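You operate a simulated robot arm through the tools that you are given. There is no shell and no other tool. Be economical: measure what you need, move in short steps, check, and stop when the job is done.

You run a simulated robot arm. Do the job below in one go: nothing can be reset, and whatever is moved stays where it is left.

TASK
Put things in order on the top of the striped rug. At the end: the white tin stands on top of the orange pot; the purple brush stands where the red round brush stood; the green pad stands where the white tin stood; the red round brush stands where the green pad stood; whatever was shut is shut again. Leave all else as you found it, and nothing knocked over.

Only the result counts: the job must be done as asked and must still hold three seconds after the hand-in. Knocking over, shifting, dropping, spilling or breaking anything else fails it.

THE ROBOT
A 7-joint arm with a two-finger parallel gripper, fixed in place. Base frame: the origin is at the foot of the arm, x ahead of it, y to its left, z up; the work surface is at about z = 0. Units: m, degrees, N and s.
With the tool pointing down near the work surface it reaches from about 0.24 to 0.62 m from the base axis. Its first joint turns from -66.0 to 66.0 degrees. Payload 2.6 kg.
Tool frame: the origin (TCP) lies between the finger pads and is the grasp point; the fingertips stand 0.03 m ahead of it; z points along the fingers, y is the line along which they close. The gripper opens to 0.094 m. The fingers are 0.028 m wide and 0.01 m thick; the gripper's body (0.05 by 0.096 m) begins 0.055 m behind the TCP.
Orientation is that of the tool frame in the base frame, as a unit quaternion [x, y, z, w]. With the fingers straight down and closing along the base's y, the tool's x points along the base's -x, its y along +y and its z along -z.

THE INTERFACE
- The arm moves only by the tool arm_command. Its argument "series" is text: rows parted by semicolons, each of 7 numbers parted by spaces: the shift along the tool's x, y, z in units of 500 mm (1.0 is 500 mm), then the turn, a rotation vector about the tool's x, y, z in units of 60 degrees (1.0 is 60 degrees), then the finger opening in m, from 0 to 0.094. In form: dx dy dz rx ry rz jaw; .... A call has 1 to 20 rows; each row is the pose to reach, as a shift and turn from the pose commanded when the call began, along the tool's axes at that moment. A call with a number of a shift or a turn outside -1 to 1 is refused whole. Rows are played at 5 a second. More than 0.05 m and 8.6 degrees between two rows, or a gripper value outside its range, and nothing of the call is played. A pose out of reach is approached as far as the arm can. The call stops where the force on the tool passes 40 N (or 10 N more than at its start, if that is more) or the arm is blocked; 0.2 s more then pass. The fingers move at their own pace (about 0.072 m/s each) and stop on an object; they squeeze with about 35 N. The grip force told is the motor's: it shows also when the fingers shut on nothing. Time passes only in rows, and 0.2 s behind the last, so rows that repeat a pose let the fingers close. The reply holds the time, the measured pose of the TCP, the force on the tool along the base axes, the opening and the grip force, in the units named above and with some noise, with the torque about the TCP (base axes, N m) and any sound that the robot's microphone picked up.
- Cameras (640 x 400 px; columns grow to the right, rows downward): "scene" is fixed at [0.0392, 0.4383, 0.5436]; the picture's right is [-0.74, -0.68, 0.00], its down [-0.40, 0.43, -0.81] and it looks along [0.55, -0.60, -0.59] (base axes); focal length 331 px, centre (320, 200). "wrist" rides on the gripper at [0.076, 0.014, -0.102] in the tool frame; the picture's right is [-0.18, 0.98, 0.00], its down [-0.75, -0.14, -0.64] and it looks along [-0.63, -0.12, 0.77] (tool axes); focal length 243 px, centre (320, 200). There is no depth. A picture from a camera that has moved, and an enlarged one, comes with that camera's place and axes in the base frame and with its lens. The place of the scene camera against the robot may be out by one fixed shift of up to 0.018 m in any direction.
- grab_frame(camera): a new picture of that camera. No time passes.
- close_up(camera, box): a new picture of the part [left, top, right, bottom] of that camera's present view, enlarged. No time passes.
- sign_off(): hands the job in; it is judged then, once.

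Go step by step. Nothing tells you positions but the pictures and the camera data: compare them with the known pose of the tool, close in by small moves and look again before you grip or let go. The budget is 120 turns and 68 pictures, counting those below and the enlarged ones. Unless the task says otherwise, let go and move clear before handing in.

The tools are called after "Request:" as a command line: name --argument value ..., lists and objects as JSON in quotes. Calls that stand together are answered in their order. arm_command: Moves the arm, as the interface text tells. Its arguments: {"type":"object","properties":{"series":{"type":"string"}},"required":["series"]} The other tools are called the same way: grab_frame (camera) takes a picture; close_up (camera, box) takes an enlarged picture of a part of a camera's view; sign_off () hands the job in.

At the start:

```text
clock: 0.0
tcp_pos: [0.4344, -0.1077, 0.3244]
ee_rot: [0.0, 1.0, 0.0, 0.001]
contact_force: [0.5, 0.9, -1.0]
ft_torque: [0.0, 0.02, 0.0]
opening: 0.0939
grasp_force: 0.1
```

scene: 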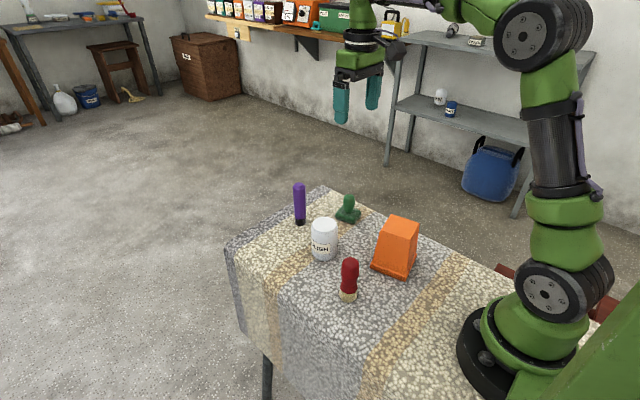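
wrist: 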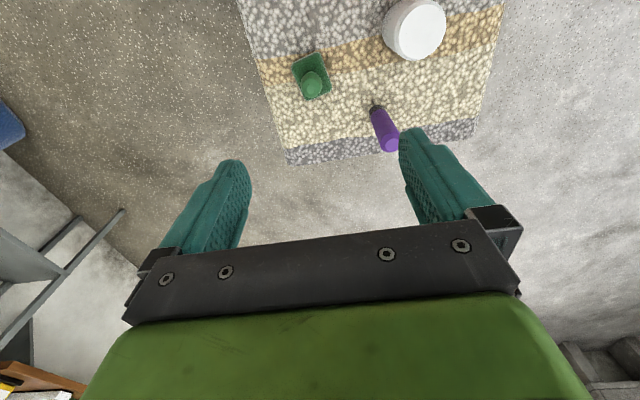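

I see five objects on the rug: purple brush, green pad, white tin, orange pot (upside down, it seems) and red brush. I'll look closer before moving.

Request:
close_up --camera "scene" --box '[260, 170, 440, 310]'

Request:
close_up --camera "wrist" --box '[220, 0, 520, 180]'

```text
2.86 times, centred on (350, 240) of scene
camera zoom: at [0.0392, 0.4383, 0.5436], right [-0.74, -0.68, 0.0], down [-0.4, 0.43, -0.81], along [0.55, -0.6, -0.59], focal length 945 px, centre (234, 86)
```

zoom: 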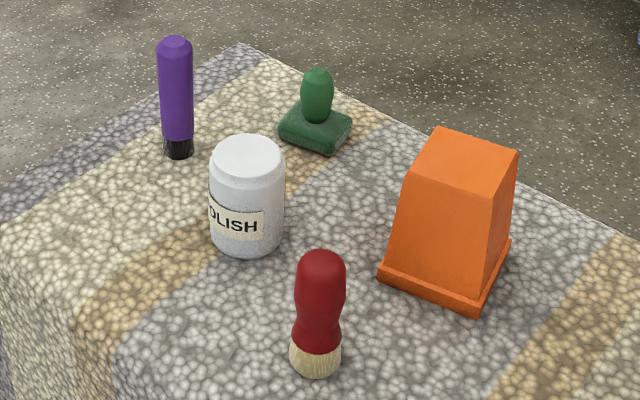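

```text
2.13 times, centred on (370, 90) of wrist
camera zoom: at [0.3572, -0.0949, 0.4263], right [0.18, 0.98, 0.0], down [0.75, -0.14, 0.64], along [0.63, -0.12, -0.77], focal length 518 px, centre (213, 435)
```

zoom: 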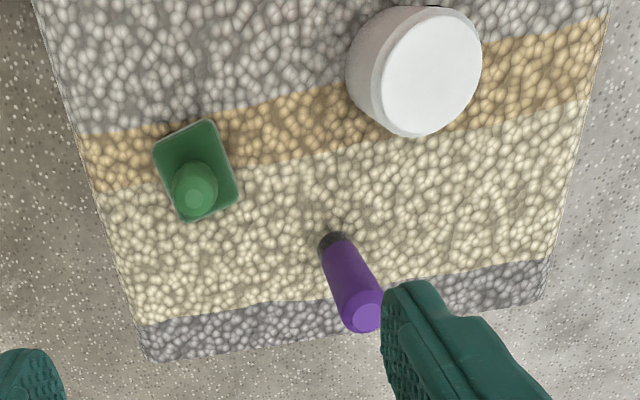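

Rough estimates (wrist camera): purple (0.523,-0.030), green (0.448,-0.126), tin (0.407,0.01), red ~(0.29,0.066), pot ~(0.278,-0.08). I'll move back toward the arm to see the rest with the wrist camera.

Request:
arm_command --series "0.067 0.054 0 0 0 0 0.094; 0.134 0.108 0 0 0 0 0.094; 0.2 0.16 0 0 0 0 0.094; 0.268 0.216 0 0 0 0 0.094; 0.3 0.22 -0.04 0 0 0 0.094; 0.3 0.22 -0.04 0 0 0 0.094"

Request:
grab_frame --camera "wrist"

```text
clock: 1.4
tcp_pos: [0.2854, 0.0001, 0.3452]
ee_rot: [-0.001, 1.0, 0.0, 0.001]
contact_force: [-0.6, -0.5, 0.7]
ft_torque: [0.01, 0.02, 0.02]
opening: 0.0941
grasp_force: 0.1
```

```text
63 pictures are left
camera wrist: at [0.2087, 0.0143, 0.4473], right [0.18, 0.98, 0.0], down [0.75, -0.14, 0.64], along [0.63, -0.12, -0.77], focal length 243 px, centre (320, 200)
```

wrist: 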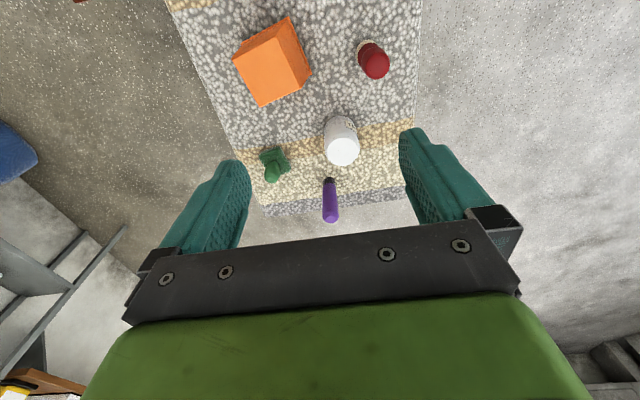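

Request:
close_up --camera "wrist" --box '[200, 0, 440, 150]'

Request:
close_up --camera "wrist" --box '[240, 100, 420, 230]'

```text
2.67 times, centred on (320, 75) of wrist
camera zoom: at [0.2087, 0.0143, 0.4473], right [0.18, 0.98, 0.0], down [0.75, -0.14, 0.64], along [0.63, -0.12, -0.77], focal length 647 px, centre (320, 533)
```

zoom: 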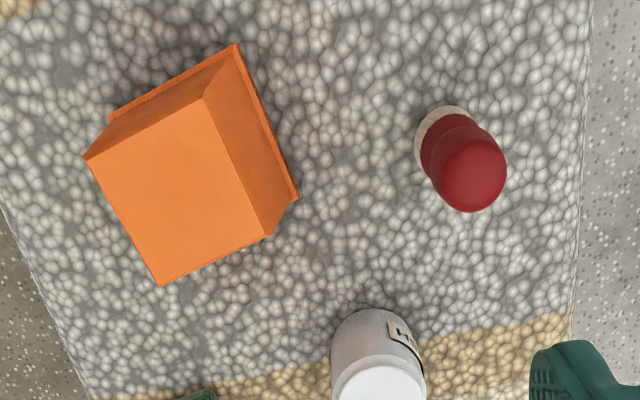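

```text
3.08 times, centred on (330, 165) of wrist
camera zoom: at [0.2087, 0.0143, 0.4473], right [0.18, 0.98, 0.0], down [0.75, -0.14, 0.64], along [0.63, -0.12, -0.77], focal length 746 px, centre (289, 308)
```

zoom: 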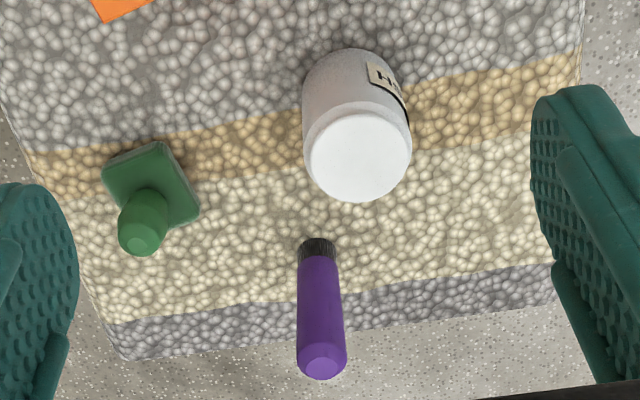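

Refined: tin (0.408,0.0155) h≈0.082, pot top centre (0.271,-0.066) h≈0.105, red (0.290,0.074), purple (0.523,-0.026), green (0.446,-0.123). Next I move above the tin and check.

Request:
arm_command --series "-0.082 0.01 0 0 0 0 0.094; -0.164 0.02 0 0 0 0 0.094; -0.2452 0.0308 0 0 0 0 0.094; -0.2452 0.0308 0.09 0 0 0 0.094; -0.2452 0.0308 0.18 0 0 0 0.094; -0.2452 0.0308 0.27 0 0 0 0.094; -0.2452 0.0308 0.35 0 0 0 0.094; -0.2452 0.0308 0.39 0 0 0 0.094; -0.2452 0.0308 0.39 0 0 0 0.094"

Request:
grab_frame --camera "wrist"

Request:
grab_frame --camera "scene"

```text
clock: 3.4
tcp_pos: [0.4068, 0.0157, 0.1465]
ee_rot: [0.0, 1.0, 0.0, 0.001]
contact_force: [0.1, 0.2, -0.7]
ft_torque: [0.03, 0.04, 0.0]
opening: 0.0944
grasp_force: 0.1
```

```text
60 pictures are left
camera wrist: at [0.3287, 0.0299, 0.2504], right [0.18, 0.98, 0.0], down [0.75, -0.14, 0.64], along [0.63, -0.12, -0.77], focal length 243 px, centre (320, 200)
```

wrist: 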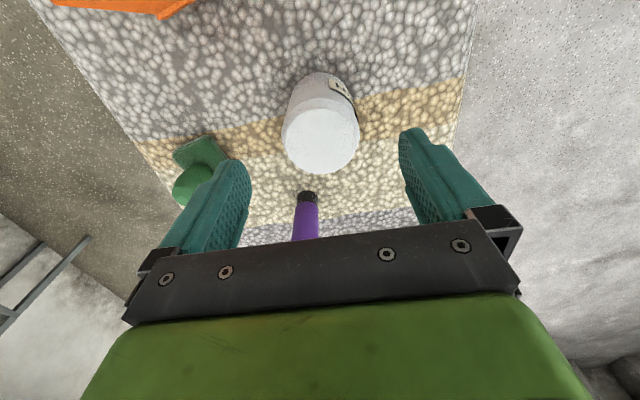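

```text
59 pictures are left
```

scene: 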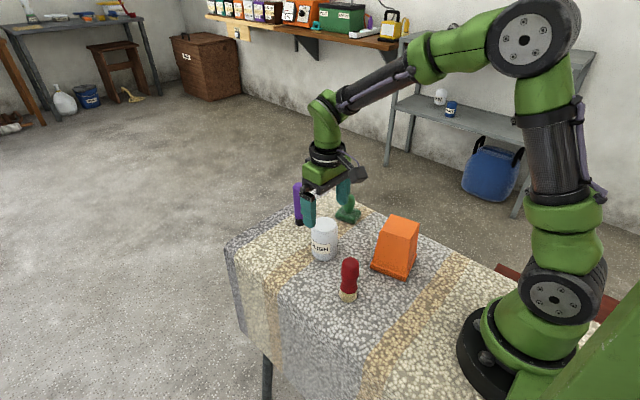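

The tin sits centred between the fingers at (0.409,0.015). I descend to grip the body below the lid, and close.

Request:
arm_command --series "-0.004 0 0.07 0 0 0 0.094; -0.004 0 0.14 0 0 0 0.094; -0.004 0 0.203 0 0 0 0.094; -0.004 0 0.203 0 0 0 0.094; -0.004 0 0.203 0 0 0 0.05; -0.004 0 0.203 0 0 0 0.05; -0.004 0 0.203 0 0 0 0.05"

Request:
grab_frame --camera "wrist"

```text
clock: 5.0
tcp_pos: [0.4076, 0.0178, 0.0463]
ee_rot: [-0.001, 1.0, 0.0, 0.0]
contact_force: [0.3, -0.1, -0.7]
ft_torque: [0.0, 0.0, 0.02]
opening: 0.061
grasp_force: 34.9
```

```text
58 pictures are left
camera wrist: at [0.3314, 0.0311, 0.1495], right [0.18, 0.98, 0.0], down [0.75, -0.14, 0.64], along [0.63, -0.12, -0.77], focal length 243 px, centre (320, 200)
```

wrist: 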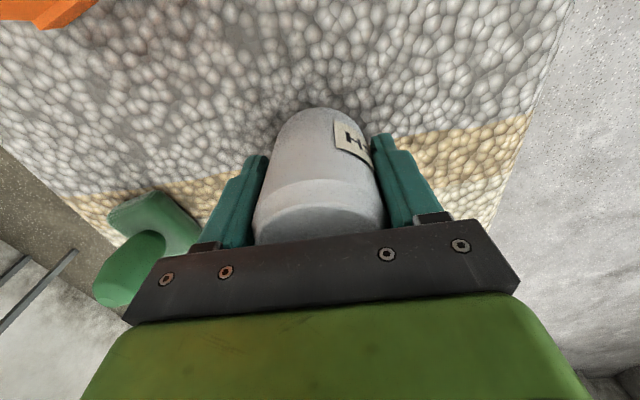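

The tin is held (61 mm wide). I lift it and carry it high to above the pot.

Request:
arm_command --series "0 0 -0.04 0 0 0 0.05; 0 0 -0.12 0 0 0 0.05; 0 0 -0.2 0 0 0 0.05; 0 0 -0.28 0 0 0 0.05; 0 0 -0.32 0 0 0 0.05; 0.068 -0.041 -0.32 0 0 0 0.05; 0.137 -0.082 -0.32 0 0 0 0.05; 0.205 -0.123 -0.32 0 0 0 0.05; 0.274 -0.164 -0.32 0 0 0 0.05; 0.274 -0.164 -0.32 0 0 0 0.05; 0.274 -0.164 -0.32 0 0 0 0.05"

Request:
grab_frame --camera "wrist"

Request:
close_up --camera "scene" --box '[300, 150, 480, 290]'

```text
clock: 7.4
tcp_pos: [0.2715, -0.0669, 0.2082]
ee_rot: [-0.001, 1.0, 0.0, -0.001]
contact_force: [-0.3, -0.1, -0.1]
ft_torque: [-0.04, 0.01, -0.01]
opening: 0.0499
grasp_force: 0.0
```

```text
57 pictures are left
camera wrist: at [0.1941, -0.0529, 0.3119], right [0.18, 0.98, 0.0], down [0.75, -0.14, 0.64], along [0.63, -0.12, -0.77], focal length 243 px, centre (320, 200)
```

wrist: 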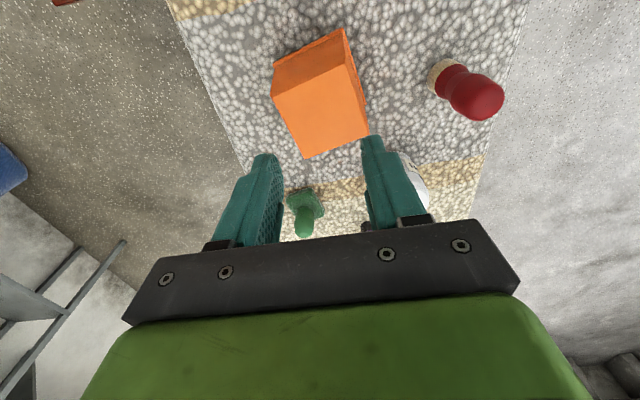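

```text
2.86 times, centred on (390, 220) of scene
camera zoom: at [0.0391, 0.4383, 0.5436], right [-0.74, -0.68, 0.0], down [-0.4, 0.43, -0.81], along [0.55, -0.6, -0.59], focal length 945 px, centre (120, 143)
```

zoom: 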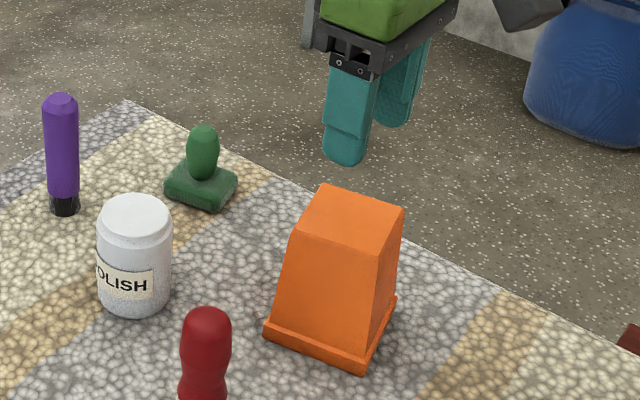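

The fingers came away empty: the tin slipped out and stayed where it was, still upright. I'll look at it closely before gripping again.

Request:
close_up --camera "scene" --box '[300, 208, 350, 270]'

Request:
arm_command --series "-0.068 0.041 0 0 0 0 0.094; -0.137 0.082 0 0 0 0 0.094; -0.205 0.123 0 0 0 0 0.094; -0.275 0.166 0 0 0 0 0.094; -0.275 0.166 0 0 0 0 0.094"

Request:
grab_frame --camera "wrist"

```text
6.45 times, centred on (325, 239) of scene
camera zoom: at [0.0391, 0.4383, 0.5436], right [-0.74, -0.68, 0.0], down [-0.4, 0.43, -0.81], along [0.55, -0.6, -0.59], focal length 2134 px, centre (288, -52)
```

zoom: 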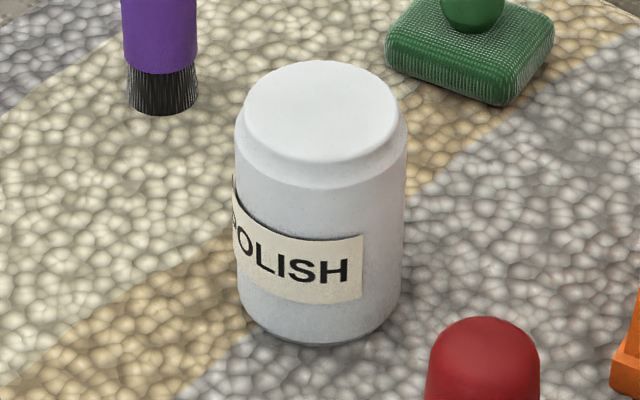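

```text
clock: 8.6
tcp_pos: [0.4086, 0.0174, 0.2055]
ee_rot: [0.0, 1.0, 0.0, 0.0]
contact_force: [-0.9, 0.0, -0.9]
ft_torque: [0.02, 0.0, 0.02]
opening: 0.0938
grasp_force: 0.0
```

```text
54 pictures are left
camera wrist: at [0.3323, 0.0315, 0.3093], right [0.18, 0.98, 0.0], down [0.75, -0.14, 0.64], along [0.63, -0.12, -0.77], focal length 243 px, centre (320, 200)
```

wrist: 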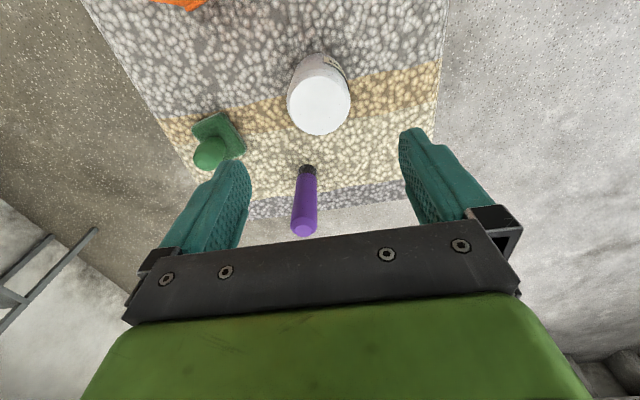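

The tin hasn't moved. I regrip with a full squeeze command and lift only a centimetre, slowly, to read the load.

Request:
arm_command --series "0 -0.003 0.08 0 0 0 0.094; 0 -0.003 0.16 0 0 0 0.094; 0 -0.003 0.24 0 0 0 0.094; 0 -0.003 0.322 0 0 0 0.094; 0 -0.003 0.322 0 0 0 0.094; 0 -0.003 0.322 0 0 0 0; 0 -0.003 0.322 0 0 0 0; 0 -0.003 0.322 0 0 0 0; 0 -0.003 0.322 0 0 0 0"

Request:
arm_command --series "0 0 -0.004 0 0 0 0; 0 0 -0.008 0 0 0 0; 0 0 -0.012 0 0 0 0; 0 0 -0.016 0 0 0 0; 0 0 -0.02 0 0 0 0"

Request:
grab_frame --camera "wrist"

```text
clock: 10.6
tcp_pos: [0.4082, 0.0156, 0.0457]
ee_rot: [0.0, 1.0, 0.0, 0.0]
contact_force: [0.0, 0.6, -0.7]
ft_torque: [0.02, 0.0, 0.06]
opening: 0.0594
grasp_force: 35.1
```

```text
clock: 11.8
tcp_pos: [0.4082, 0.016, 0.057]
ee_rot: [-0.001, 1.0, 0.0, 0.0]
contact_force: [-0.3, 0.2, -1.1]
ft_torque: [-0.02, -0.05, -0.01]
opening: 0.0593
grasp_force: 34.4
```

```text
53 pictures are left
camera wrist: at [0.3317, 0.0296, 0.159], right [0.18, 0.98, 0.0], down [0.75, -0.14, 0.64], along [0.63, -0.12, -0.77], focal length 243 px, centre (320, 200)
```

wrist: 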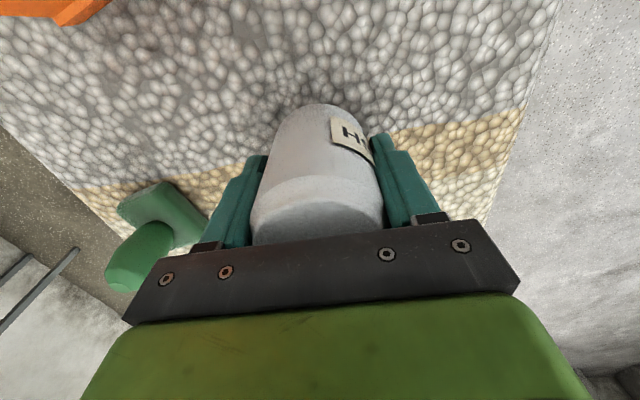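

It's unclear whether the tin came along, so I'll lift a bit more and check both views.

Request:
arm_command --series "0 0 -0.01 0 0 0 0; 0 0 -0.02 0 0 0 0; 0 0 -0.03 0 0 0 0; 0 0 -0.04 0 0 0 0; 0 0 -0.04 0 0 0 0"

Request:
grab_frame --camera "wrist"

Request:
close_up --camera "scene" --box '[270, 150, 400, 280]'

```text
clock: 13.0
tcp_pos: [0.4077, 0.0146, 0.0768]
ee_rot: [0.0, 1.0, 0.0, 0.0]
contact_force: [-0.1, 0.0, -1.8]
ft_torque: [0.02, 0.03, 0.03]
opening: 0.0595
grasp_force: 34.9
```

```text
52 pictures are left
camera wrist: at [0.3316, 0.0294, 0.1792], right [0.18, 0.98, 0.0], down [0.75, -0.14, 0.64], along [0.63, -0.12, -0.77], focal length 243 px, centre (320, 200)
```

wrist: 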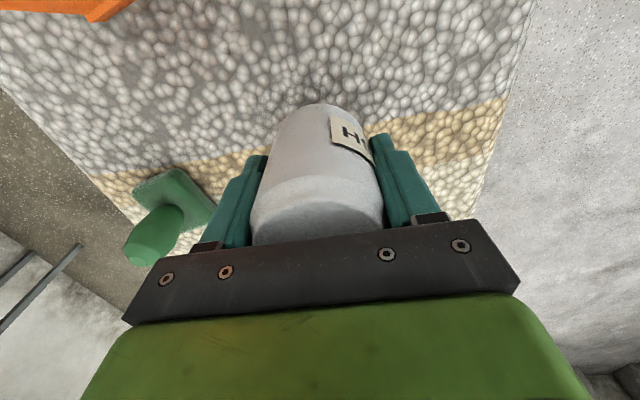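

```text
3.08 times, centred on (335, 215) of scene
camera zoom: at [0.0392, 0.4383, 0.5436], right [-0.74, -0.68, 0.0], down [-0.4, 0.43, -0.81], along [0.55, -0.6, -0.59], focal length 1018 px, centre (274, 154)
```

zoom: 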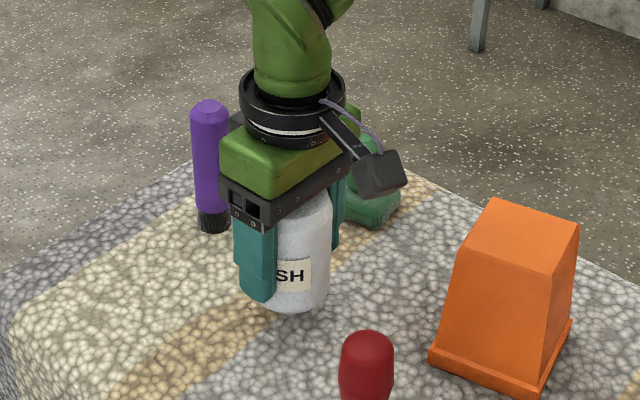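

The tin is held now (the wrist view is constant and about 1 N of load shows). I continue up and over to the pot with gentle steps.

Request:
arm_command --series "0 0 -0.025 0 0 0 0; 0 0 -0.05 0 0 0 0; 0 0 -0.08 0 0 0 0; 0 0 -0.11 0 0 0 0; 0 0 -0.14 0 0 0 0; 0 0 -0.17 0 0 0 0; 0 0 -0.2 0 0 0 0; 0 0 -0.23 0 0 0 0; 0 0 -0.25 0 0 0 0; 0.02 -0.012 -0.256 0 0 0 0; 0.045 -0.027 -0.256 0 0 0 0; 0.07 -0.042 -0.256 0 0 0 0; 0.1 -0.06 -0.256 0 0 0 0; 0.13 -0.078 -0.256 0 0 0 0; 0.16 -0.096 -0.256 0 0 0 0; 0.19 -0.114 -0.256 0 0 0 0; 0.22 -0.132 -0.256 0 0 0 0; 0.25 -0.15 -0.256 0 0 0 0; 0.273 -0.163 -0.256 0 0 0 0; 0.273 -0.163 -0.256 0 0 0 0"

Request:
grab_frame --camera "wrist"

Request:
close_up --camera "scene" --box '[330, 100, 460, 290]'

```text
clock: 17.2
tcp_pos: [0.2725, -0.0665, 0.205]
ee_rot: [-0.001, 1.0, 0.0, 0.0]
contact_force: [-0.3, -1.0, -1.9]
ft_torque: [0.01, 0.03, 0.0]
opening: 0.0594
grasp_force: 35.2
```

```text
50 pictures are left
camera wrist: at [0.1954, -0.0525, 0.3072], right [0.18, 0.98, 0.0], down [0.75, -0.14, 0.64], along [0.63, -0.12, -0.77], focal length 243 px, centre (320, 200)
```

wrist: 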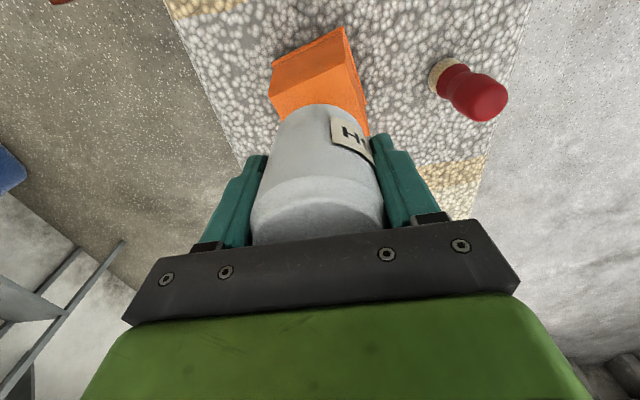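

```text
2.11 times, centred on (395, 195) of scene
camera zoom: at [0.0392, 0.4383, 0.5436], right [-0.74, -0.68, 0.0], down [-0.4, 0.43, -0.81], along [0.55, -0.6, -0.59], focal length 696 px, centre (162, 210)
```

zoom: 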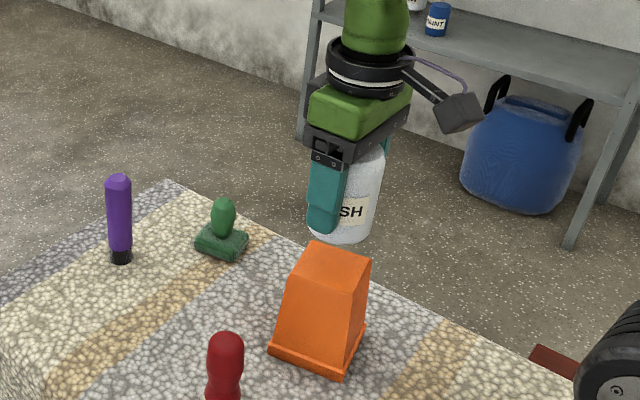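

Tin over the pot, offset within 2 mm. I lower to about 1 cm above contact with a small correction.

Request:
arm_command --series "0.004 0.002 0.02 0 0 0 0; 0.004 0.002 0.04 0 0 0 0; 0.004 0.002 0.06 0 0 0 0; 0.004 0.002 0.08 0 0 0 0; 0.004 0.002 0.09 0 0 0 0; 0.004 0.002 0.09 0 0 0 0"

Request:
close_up --camera "scene" --box '[345, 140, 455, 290]'

Request:
grab_frame --camera "wrist"

```text
clock: 18.6
tcp_pos: [0.2696, -0.0654, 0.1588]
ee_rot: [0.0, 1.0, 0.0, 0.0]
contact_force: [-0.6, 1.3, -2.5]
ft_torque: [-0.01, 0.01, 0.0]
opening: 0.0591
grasp_force: 35.2
```

```text
2.67 times, centred on (400, 215) of scene
camera zoom: at [0.0392, 0.4383, 0.5436], right [-0.74, -0.68, 0.0], down [-0.4, 0.43, -0.81], along [0.55, -0.6, -0.59], focal length 882 px, centre (107, 160)
```

zoom: 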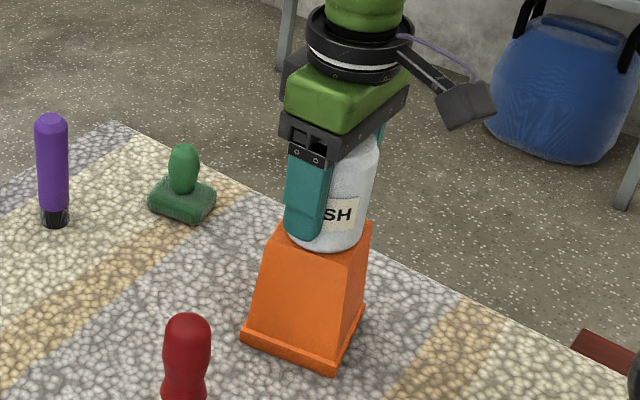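

```text
47 pictures are left
camera wrist: at [0.1933, -0.0507, 0.2614], right [0.18, 0.98, 0.0], down [0.75, -0.14, 0.64], along [0.63, -0.12, -0.77], focal length 243 px, centre (320, 200)
```

wrist: 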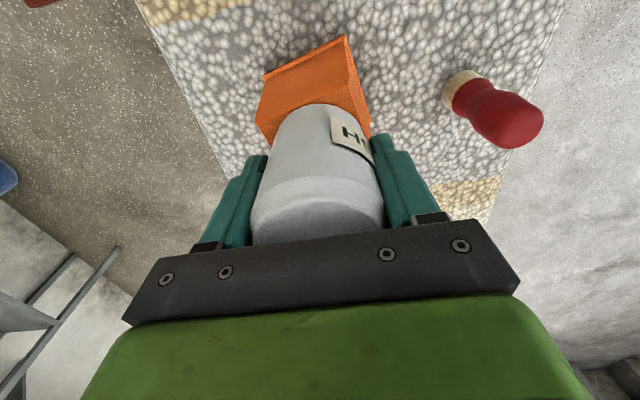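

Aligned well. I lower slowly, watching the vertical force.

Request:
arm_command --series "0 0 0.004 0 0 0 0; 0 0 0.008 0 0 0 0; 0 0 0.01 0 0 0 0; 0 0 0.01 0 0 0 0"

Request:
arm_command --series "0 0 0.002 0 0 0 0; 0 0 0.004 0 0 0 0; 0 0 0.004 0 0 0 0"

Request:
arm_command --series "0 0 0.002 0 0 0 0; 0 0 0.004 0 0 0 0; 0 0 0.004 0 0 0 0"

```text
clock: 19.6
tcp_pos: [0.2726, -0.0644, 0.155]
ee_rot: [0.0, 1.0, 0.0, 0.003]
contact_force: [0.1, -1.9, 31.4]
ft_torque: [0.09, -0.08, -0.04]
opening: 0.0598
grasp_force: 34.9
```

```text
clock: 20.4
tcp_pos: [0.2725, -0.0641, 0.1528]
ee_rot: [0.0, 1.0, 0.0, 0.002]
contact_force: [2.2, 1.0, 29.8]
ft_torque: [0.04, -0.17, -0.06]
opening: 0.0594
grasp_force: 35.4
```

```text
clock: 21.2
tcp_pos: [0.2716, -0.0648, 0.151]
ee_rot: [0.0, 1.0, -0.001, 0.001]
contact_force: [1.2, -1.3, 30.0]
ft_torque: [-0.05, -0.06, -0.03]
opening: 0.0594
grasp_force: 34.9
```

The tin is firmly seated on the pot (30 N). I open the fingers and rise clear.

Request:
arm_command --series "0 0 -0.003 0 0 0 0; 0 0 -0.003 0 0 0 0.07; 0 0 -0.003 0 0 0 0.08; 0 0 -0.003 0 0 0 0.094; 0 0 -0.003 0 0 0 0.094; 0 0 -0.06 0 0 0 0.094; 0 0 -0.13 0 0 0 0.094; 0 0 -0.2 0 0 0 0.094; 0 0 -0.27 0 0 0 0.094; 0 0 -0.3 0 0 0 0.094"

Request:
close_up --camera "scene" --box '[260, 150, 460, 310]'

Request:
grab_frame --camera "wrist"

```text
clock: 23.4
tcp_pos: [0.2702, -0.0649, 0.3006]
ee_rot: [0.0, 1.0, 0.0, 0.0]
contact_force: [-0.1, -0.6, -0.8]
ft_torque: [-0.01, 0.03, -0.03]
opening: 0.0938
grasp_force: 0.0
```

```text
2.50 times, centred on (360, 230) of scene
camera zoom: at [0.0391, 0.4383, 0.5436], right [-0.74, -0.68, 0.0], down [-0.4, 0.43, -0.81], along [0.55, -0.6, -0.59], focal length 827 px, centre (220, 125)
```

zoom: 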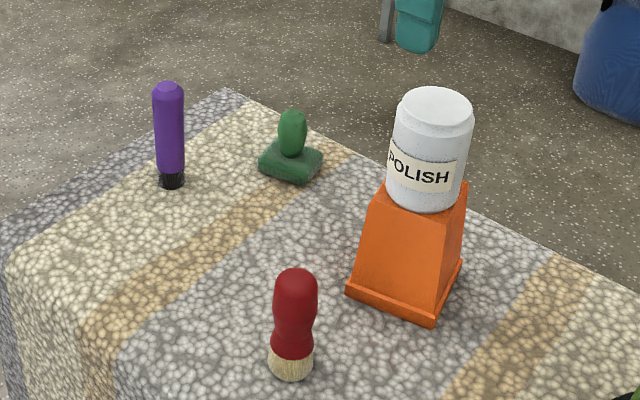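

```text
45 pictures are left
camera wrist: at [0.1939, -0.0512, 0.4035], right [0.18, 0.98, 0.0], down [0.75, -0.14, 0.64], along [0.63, -0.12, -0.77], focal length 243 px, centre (320, 200)
```

wrist: 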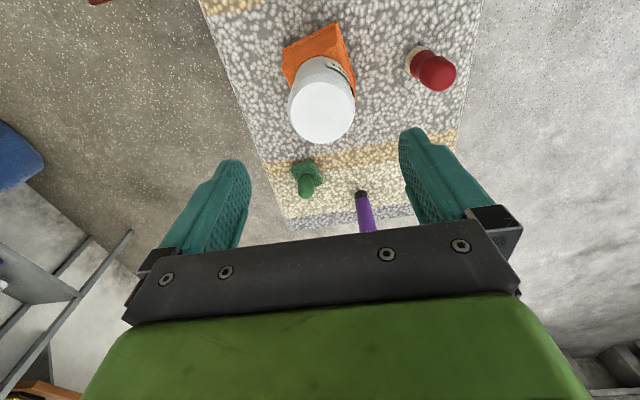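

The tin stands centred on the pot. Next, the green pad: move above (0.446,-0.123) and look.

Request:
arm_command --series "-0.07 -0.023 0 0 0 0 0.094; -0.14 -0.046 0 0 0 0 0.094; -0.21 -0.07 0 0 0 0 0.094; -0.28 -0.093 0 0 0 0 0.094; -0.352 -0.116 0 0 0 0 0.094; -0.352 -0.116 0.08 0 0 0 0.094; -0.352 -0.116 0.16 0 0 0 0.094; -0.352 -0.116 0.24 0 0 0 0.094; -0.352 -0.116 0.32 0 0 0 0.094; -0.352 -0.116 0.34 0 0 0 0.094; -0.352 -0.116 0.34 0 0 0 0.094"

Request:
close_up --camera "wrist" --box '[220, 60, 440, 240]'

```text
clock: 25.8
tcp_pos: [0.4467, -0.1232, 0.1281]
ee_rot: [0.0, 1.0, 0.0, 0.0]
contact_force: [0.0, 0.5, 0.3]
ft_torque: [0.02, 0.01, 0.01]
opening: 0.094
grasp_force: 0.0
```

```text
2.22 times, centred on (330, 150) of wrist
camera zoom: at [0.3703, -0.1087, 0.2298], right [0.18, 0.98, 0.0], down [0.75, -0.14, 0.64], along [0.63, -0.12, -0.77], focal length 539 px, centre (298, 311)
```

zoom: 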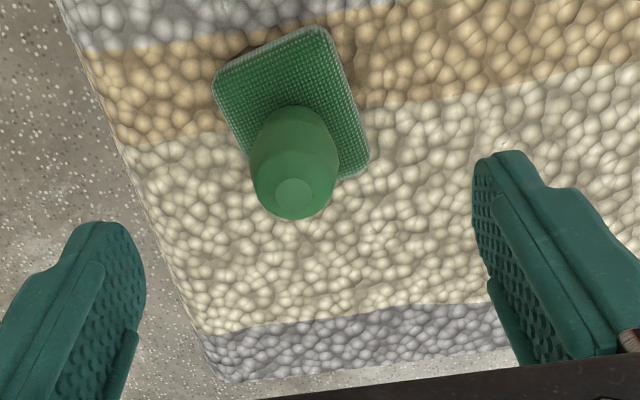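

The green pad is at about (0.449,-0.126), knob top ~0.07. I descend around the knob, keeping tips above the pad base, and grip.

Request:
arm_command --series "-0.005 -0.005 0.05 0 0 0 0.094; -0.005 -0.005 0.1 0 0 0 0.094; -0.005 -0.005 0.142 0 0 0 0.094; -0.005 -0.005 0.142 0 0 0 0.094; -0.005 -0.005 0.142 0 0 0 0.05; -0.005 -0.005 0.142 0 0 0 0; -0.005 -0.005 0.142 0 0 0 0; -0.005 -0.005 0.142 0 0 0 0; -0.005 -0.005 0.142 0 0 0 0"

Request:
grab_frame --camera "wrist"

Request:
close_up --camera "scene" --box '[290, 140, 410, 240]'

```text
clock: 27.8
tcp_pos: [0.4509, -0.1254, 0.0589]
ee_rot: [-0.001, 1.0, 0.0, 0.0]
contact_force: [0.0, 0.7, 0.3]
ft_torque: [0.0, 0.01, -0.04]
opening: 0.0296
grasp_force: 35.2
```

```text
43 pictures are left
camera wrist: at [0.3739, -0.1114, 0.1611], right [0.18, 0.98, 0.0], down [0.75, -0.14, 0.64], along [0.63, -0.12, -0.77], focal length 243 px, centre (320, 200)
```

wrist: 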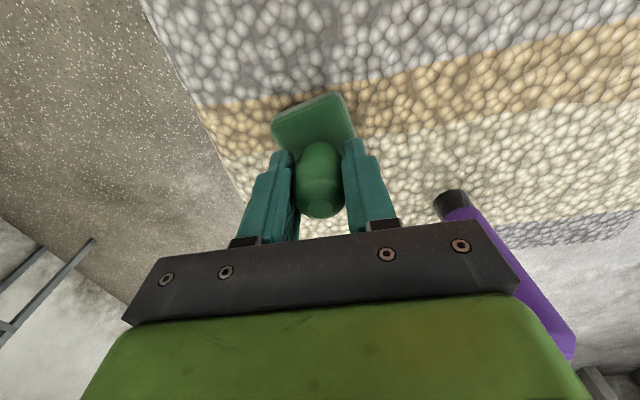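

```text
4.00 times, centred on (350, 190) of scene
camera zoom: at [0.0392, 0.4383, 0.5436], right [-0.74, -0.68, 0.0], down [-0.4, 0.43, -0.81], along [0.55, -0.6, -0.59], focal length 1323 px, centre (200, 240)
```

zoom: 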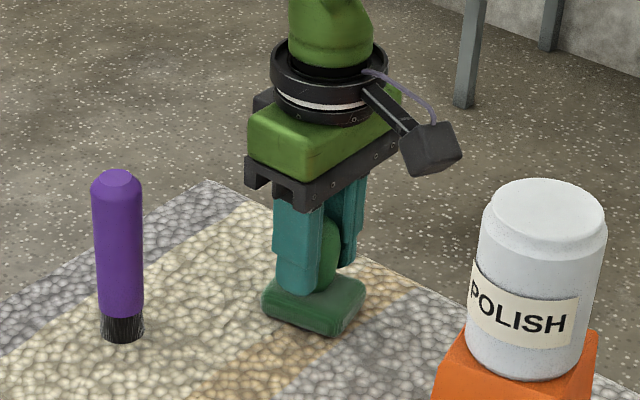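

The pad is gripped. I lift it slowly and check that it comes along.

Request:
arm_command --series "0 0 -0.01 0 0 0 0; 0 0 -0.025 0 0 0 0; 0 0 -0.05 0 0 0 0; 0 0 -0.08 0 0 0 0; 0 0 -0.11 0 0 0 0; 0 0 -0.14 0 0 0 0; 0 0 -0.16 0 0 0 0; 0 0 -0.16 0 0 0 0"

Request:
grab_frame --camera "wrist"

```text
clock: 29.6
tcp_pos: [0.4495, -0.1247, 0.14]
ee_rot: [-0.001, 1.0, 0.0, 0.0]
contact_force: [-1.8, 0.1, -0.1]
ft_torque: [-0.02, -0.02, -0.02]
opening: 0.0298
grasp_force: 34.9
```

```text
41 pictures are left
camera wrist: at [0.3728, -0.1109, 0.2426], right [0.18, 0.98, 0.0], down [0.75, -0.14, 0.64], along [0.63, -0.12, -0.77], focal length 243 px, centre (320, 200)
```

wrist: 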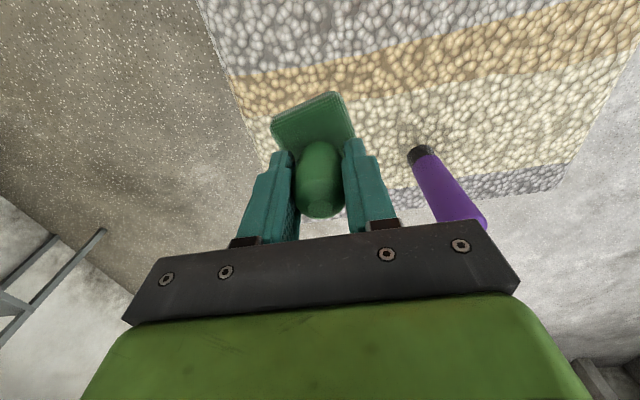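

Held. I carry it to the tin's old spot (0.409,0.016) and stop above it.

Request:
arm_command --series "0.008 0.028 0 0 0 0 0; 0.016 0.057 0 0 0 0 0; 0.024 0.085 0 0 0 0 0; 0.032 0.113 0 0 0 0 0; 0.04 0.141 0 0 0 0 0; 0.048 0.17 0 0 0 0 0; 0.056 0.198 0 0 0 0 0; 0.064 0.226 0 0 0 0 0; 0.072 0.255 0 0 0 0 0; 0.081 0.282 0 0 0 0 0; 0.081 0.282 0.05 0 0 0 0; 0.081 0.282 0.1 0 0 0 0; 0.081 0.282 0.14 0 0 0 0; 0.081 0.282 0.14 0 0 0 0"

Request:
close_up --camera "scene" --box '[270, 150, 390, 280]'

```text
clock: 32.6
tcp_pos: [0.4078, 0.0155, 0.071]
ee_rot: [0.0, 1.0, 0.001, 0.0]
contact_force: [-1.4, 0.5, -0.2]
ft_torque: [-0.01, 0.02, -0.02]
opening: 0.0298
grasp_force: 35.5
```

```text
3.08 times, centred on (330, 215) of scene
camera zoom: at [0.0392, 0.4383, 0.5436], right [-0.74, -0.68, 0.0], down [-0.4, 0.43, -0.81], along [0.55, -0.6, -0.59], focal length 1018 px, centre (289, 154)
```

zoom: 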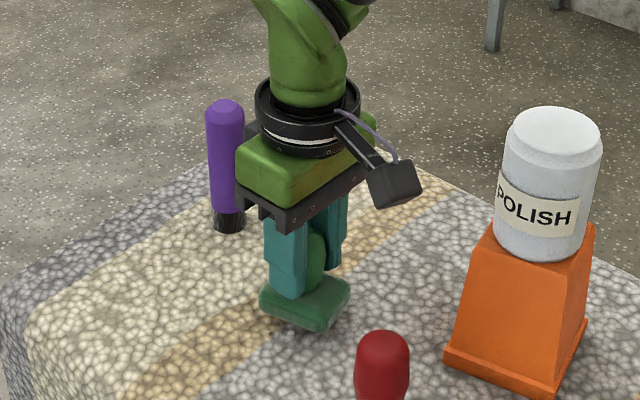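

About 12 mm above contact; I lower gently, reading force.

Request:
arm_command --series "-0.001 0.001 0.006 0 0 0 0; -0.001 0.001 0.012 0 0 0 0; -0.001 0.001 0.018 0 0 0 0; -0.001 0.001 0.018 0 0 0 0"

Request:
arm_command --series "0 0 0.002 0 0 0 0; 0 0 0.004 0 0 0 0; 0 0 0.004 0 0 0 0"

```text
clock: 33.6
tcp_pos: [0.4084, 0.0157, 0.0608]
ee_rot: [0.0, 1.0, 0.001, 0.0]
contact_force: [0.1, 0.5, -1.0]
ft_torque: [0.01, 0.0, 0.03]
opening: 0.0296
grasp_force: 34.6
```

```text
clock: 34.4
tcp_pos: [0.4094, 0.0167, 0.0593]
ee_rot: [0.0, 1.0, 0.0, 0.0]
contact_force: [0.0, -0.6, -0.4]
ft_torque: [0.02, -0.04, 0.0]
opening: 0.0298
grasp_force: 35.1
```

Request:
arm_command --series "0 0 0.002 0 0 0 0; 0 0 0.003 0 0 0 0; 0 0 0.003 0 0 0 0"

```text
clock: 35.2
tcp_pos: [0.4096, 0.0175, 0.0586]
ee_rot: [0.0, 1.0, 0.0, 0.002]
contact_force: [-10.0, 0.3, 34.0]
ft_torque: [-0.02, 0.48, -0.08]
opening: 0.0297
grasp_force: 35.1
```

The pad touches the rug. I ease off half a millimetre, open, and rise.

Request:
arm_command --series "0 0 -0.0015 0 0 0 0; 0 0 -0.0015 0 0 0 0; 0 0 -0.0015 0 0 0 0.05; 0 0 -0.0015 0 0 0 0.08; 0 0 -0.0015 0 0 0 0.08; 0 0 -0.05 0 0 0 0.08; 0 0 -0.12 0 0 0 0.08; 0 0 -0.2 0 0 0 0.08; 0 0 -0.28 0 0 0 0.08; 0 0 -0.36 0 0 0 0.08; 0 0 -0.44 0 0 0 0.08; 0 0 -0.5 0 0 0 0.08; 0 0 -0.5 0 0 0 0.08"

Request:
grab_frame --camera "wrist"

Request:
close_up --camera "scene" --box '[260, 160, 440, 310]'

```text
clock: 38.0
tcp_pos: [0.4077, 0.0145, 0.308]
ee_rot: [0.0, 1.0, 0.0, 0.0]
contact_force: [0.0, -0.2, 0.7]
ft_torque: [0.0, 0.0, 0.01]
opening: 0.08
grasp_force: 0.2
```

```text
39 pictures are left
camera wrist: at [0.3324, 0.0289, 0.4104], right [0.18, 0.98, 0.0], down [0.75, -0.14, 0.64], along [0.63, -0.12, -0.77], focal length 243 px, centre (320, 200)
```

wrist: 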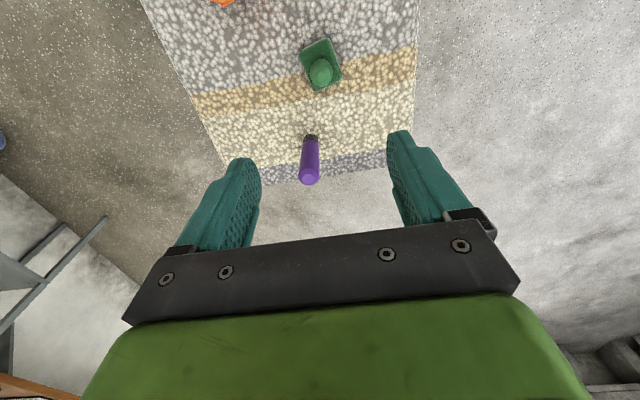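

```text
2.67 times, centred on (350, 235) of scene
camera zoom: at [0.0391, 0.4383, 0.5436], right [-0.74, -0.68, 0.0], down [-0.4, 0.43, -0.81], along [0.55, -0.6, -0.59], focal length 882 px, centre (240, 107)
```

zoom: 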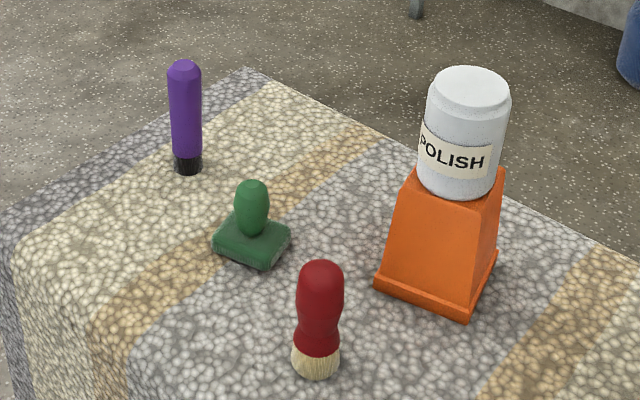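

Green pad now stands at the tin's old spot. Next the red brush: move above (0.290,0.074) and look.

Request:
arm_command --series "0.06 0.03 0 0 0 0 0.08; 0.12 0.06 0 0 0 0 0.08; 0.18 0.09 0 0 0 0 0.08; 0.236 0.118 0 0 0 0 0.08; 0.236 0.118 0.08 0 0 0 0.08; 0.236 0.118 0.16 0 0 0 0.08; 0.236 0.118 0.24 0 0 0 0.08; 0.236 0.118 0.29 0 0 0 0.08; 0.236 0.118 0.29 0 0 0 0.08"

Request:
grab_frame --camera "wrist"

```text
clock: 40.0
tcp_pos: [0.2926, 0.0734, 0.1618]
ee_rot: [-0.001, 1.0, 0.0, 0.0]
contact_force: [1.2, 0.0, -0.7]
ft_torque: [-0.01, 0.0, 0.02]
opening: 0.0799
grasp_force: 0.0
```

```text
37 pictures are left
camera wrist: at [0.216, 0.089, 0.2638], right [0.18, 0.98, 0.0], down [0.75, -0.14, 0.64], along [0.63, -0.12, -0.77], focal length 243 px, centre (320, 200)
```

wrist: 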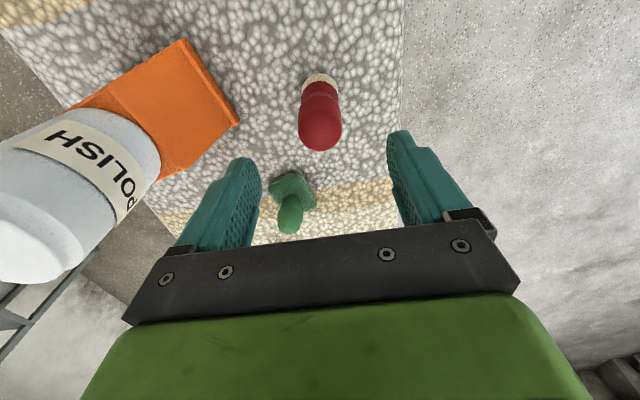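

Red brush at about (0.292,0.0755), centred. I descend to the handle and grip.

Request:
arm_command --series "0 0.004 0.07 0 0 0 0.08; 0 0.004 0.14 0 0 0 0.08; 0 0.004 0.198 0 0 0 0.08; 0 0.004 0.198 0 0 0 0.08; 0 0.004 0.198 0 0 0 0.05; 0 0.004 0.198 0 0 0 0; 0 0.004 0.198 0 0 0 0; 0 0.004 0.198 0 0 0 0"

Request:
grab_frame --camera "wrist"

Request:
close_up --camera "scene" --box '[280, 180, 420, 320]'

```text
clock: 41.8
tcp_pos: [0.2925, 0.0774, 0.0632]
ee_rot: [0.0, 1.0, 0.0, 0.0]
contact_force: [0.2, -0.6, 0.1]
ft_torque: [0.0, 0.02, -0.01]
opening: 0.0344
grasp_force: 35.2
```

```text
36 pictures are left
camera wrist: at [0.2157, 0.0915, 0.1664], right [0.18, 0.98, 0.0], down [0.75, -0.14, 0.64], along [0.63, -0.12, -0.77], focal length 243 px, centre (320, 200)
```

wrist: 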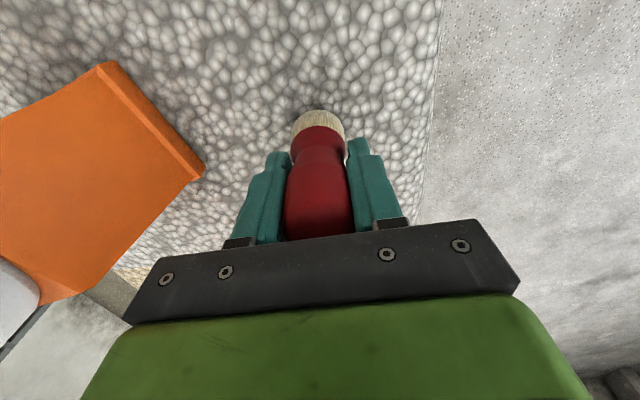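

```text
2.86 times, centred on (350, 250) of scene
camera zoom: at [0.0392, 0.4383, 0.5436], right [-0.74, -0.68, 0.0], down [-0.4, 0.43, -0.81], along [0.55, -0.6, -0.59], focal length 945 px, centre (234, 57)
```

zoom: 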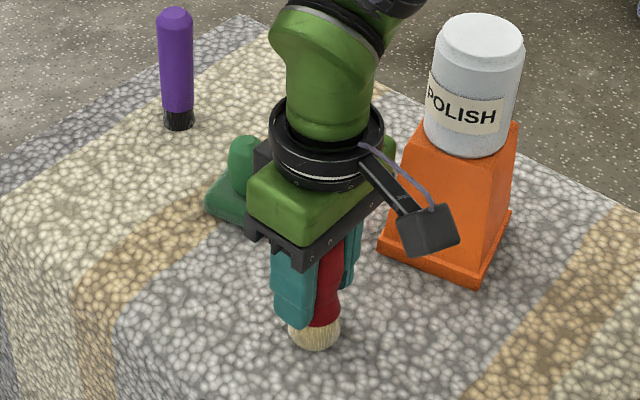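

Gripped. I lift it slowly and verify.

Request:
arm_command --series "0 0 -0.01 0 0 0 0; 0 0 -0.03 0 0 0 0; 0 0 -0.06 0 0 0 0; 0 0 -0.1 0 0 0 0; 0 0 -0.14 0 0 0 0; 0 0 -0.18 0 0 0 0; 0 0 -0.22 0 0 0 0; 0 0 -0.26 0 0 0 0; 0 0 -0.28 0 0 0 0; 0 0 -0.28 0 0 0 0"

Request:
grab_frame --camera "wrist"

```text
clock: 44.0
tcp_pos: [0.2922, 0.077, 0.2036]
ee_rot: [0.001, 1.0, 0.0, 0.0]
contact_force: [0.4, 0.2, -1.1]
ft_torque: [0.03, 0.01, -0.01]
opening: 0.0345
grasp_force: 35.1
```

```text
34 pictures are left
camera wrist: at [0.215, 0.0905, 0.3057], right [0.18, 0.98, 0.0], down [0.75, -0.14, 0.64], along [0.63, -0.12, -0.77], focal length 243 px, centre (320, 200)
```

wrist: 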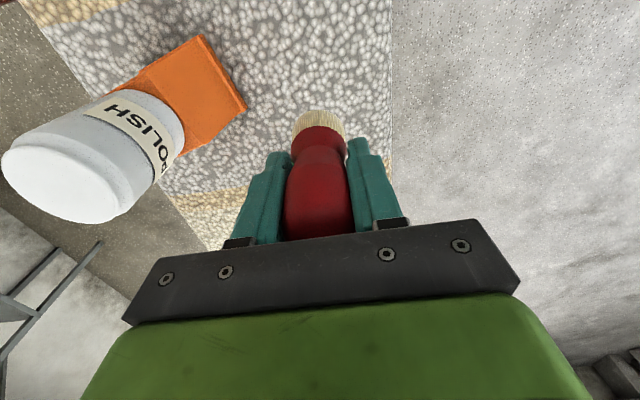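

Held. I carry it by way of (0.42,0.03) to the green pad's old spot (0.4495,-0.126) and come partway down.

Request:
arm_command --series "-0.04 -0.015 0 0 0 0 0; -0.09 -0.033 0 0 0 0 0; -0.145 -0.053 0 0 0 0 0; -0.2 -0.073 0 0 0 0 0; -0.256 -0.094 0 0 0 0 0; -0.266 -0.146 0 0 0 0 0; -0.276 -0.2 0 0 0 0 0; -0.286 -0.254 0 0 0 0 0; -0.296 -0.308 0 0 0 0 0; -0.306 -0.36 0 0 0 0 0; -0.3146 -0.405 0 0 0 0 0; -0.3146 -0.405 0.04 0 0 0 0; -0.3146 -0.405 0.09 0 0 0 0; -0.3146 -0.405 0.14 0 0 0 0; -0.3146 -0.405 0.19 0 0 0 0; -0.3146 -0.405 0.24 0 0 0 0; -0.3146 -0.405 0.24 0 0 0 0"

Request:
close_up --camera "scene" --box '[270, 130, 430, 270]'

Request:
grab_frame --camera "wrist"

```text
clock: 47.6
tcp_pos: [0.4482, -0.125, 0.0817]
ee_rot: [0.001, 1.0, 0.0, 0.0]
contact_force: [0.7, -1.2, 0.1]
ft_torque: [0.02, 0.0, -0.01]
opening: 0.0342
grasp_force: 35.5
```

```text
2.86 times, centred on (350, 200) of scene
camera zoom: at [0.0392, 0.4383, 0.5436], right [-0.74, -0.68, 0.0], down [-0.4, 0.43, -0.81], along [0.55, -0.6, -0.59], focal length 945 px, centre (234, 200)
```

zoom: 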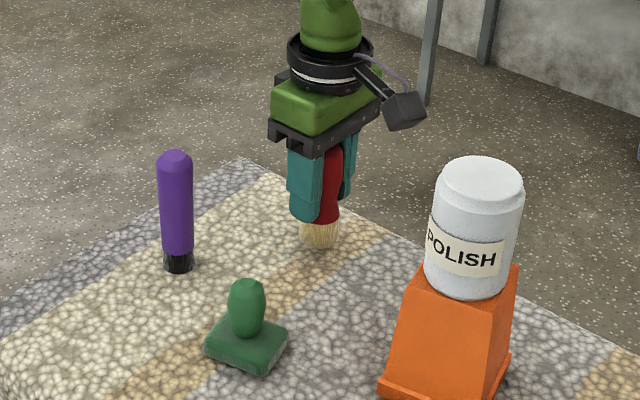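

```text
32 pictures are left
camera wrist: at [0.3712, -0.1101, 0.1843], right [0.18, 0.98, 0.0], down [0.75, -0.14, 0.64], along [0.63, -0.12, -0.77], focal length 243 px, centre (320, 200)
```

wrist: 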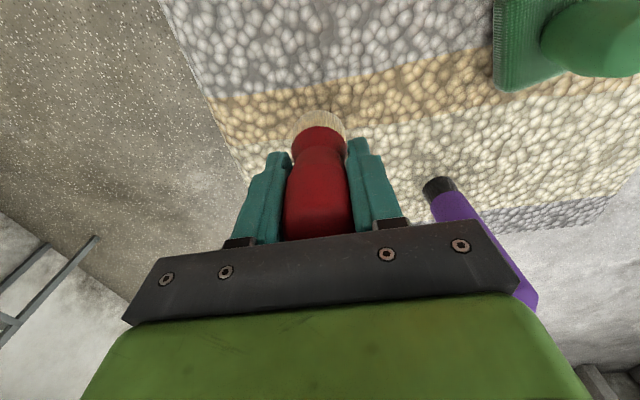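

Nearly down; lower 16 mm, then creep to contact.

Request:
arm_command --series "-0.001 -0.001 0.01 0 0 0 0; -0.001 -0.001 0.02 0 0 0 0; -0.001 -0.001 0.03 0 0 0 0; -0.001 -0.001 0.033 0 0 0 0; -0.001 -0.001 0.033 0 0 0 0"

Request:
arm_command --series "0 0 0.002 0 0 0 0; 0 0 0.004 0 0 0 0; 0 0 0.004 0 0 0 0"

```text
clock: 48.8
tcp_pos: [0.4481, -0.1255, 0.0669]
ee_rot: [0.0, 1.0, -0.001, 0.0]
contact_force: [-0.4, -1.2, -1.2]
ft_torque: [-0.04, -0.02, 0.02]
opening: 0.0341
grasp_force: 35.0
```

```text
clock: 49.6
tcp_pos: [0.4478, -0.1254, 0.0637]
ee_rot: [0.001, 1.0, 0.0, 0.0]
contact_force: [-0.4, 0.2, -0.9]
ft_torque: [0.02, 0.02, 0.01]
opening: 0.0344
grasp_force: 35.6
```

Request:
arm_command --series "0 0 0.001 0 0 0 0; 0 0 0.002 0 0 0 0; 0 0 0.002 0 0 0 0"

```text
clock: 50.4
tcp_pos: [0.449, -0.1244, 0.0632]
ee_rot: [0.0, 1.0, 0.0, 0.001]
contact_force: [-4.5, -1.1, 8.3]
ft_torque: [0.05, 0.28, 0.07]
opening: 0.0338
grasp_force: 35.0
```

Touching at 8 N. I release and rise.

Request:
arm_command --series "0 0 0 0 0 0 0.05; 0 0 0 0 0 0 0.08; 0 0 0 0 0 0 0.08; 0 0 -0.05 0 0 0 0.08; 0 0 -0.12 0 0 0 0.08; 0 0 -0.2 0 0 0 0.08; 0 0 -0.28 0 0 0 0.08; 0 0 -0.36 0 0 0 0.08; 0 0 -0.36 0 0 0 0.08"

Request:
close_up --camera "scene" --box '[260, 130, 440, 290]'

Request:
grab_frame --camera "wrist"

```text
clock: 52.4
tcp_pos: [0.4464, -0.1258, 0.2455]
ee_rot: [0.0, 1.0, 0.0, 0.0]
contact_force: [-0.1, -0.7, 0.8]
ft_torque: [-0.04, -0.02, 0.01]
opening: 0.0801
grasp_force: 0.1
```

```text
2.50 times, centred on (350, 210) of scene
camera zoom: at [0.0391, 0.4383, 0.5436], right [-0.74, -0.68, 0.0], down [-0.4, 0.43, -0.81], along [0.55, -0.6, -0.59], focal length 827 px, centre (245, 175)
```

zoom: 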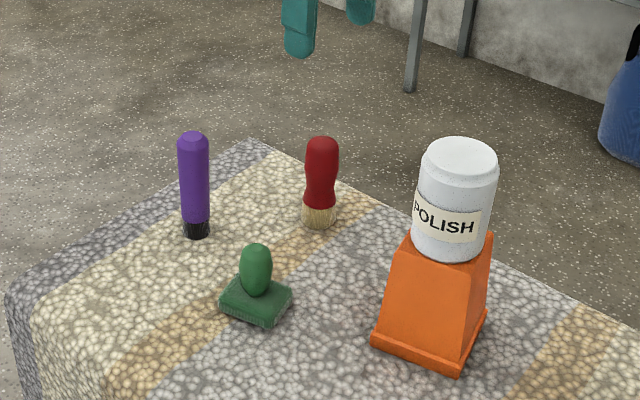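

```text
30 pictures are left
camera wrist: at [0.371, -0.1118, 0.347], right [0.18, 0.98, 0.0], down [0.75, -0.14, 0.64], along [0.63, -0.12, -0.77], focal length 243 px, centre (320, 200)
```

wrist: 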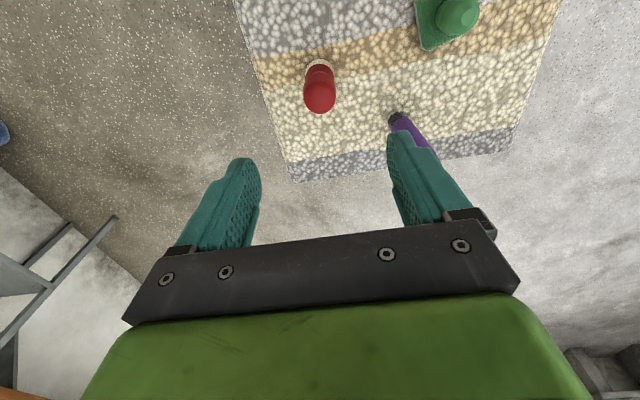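

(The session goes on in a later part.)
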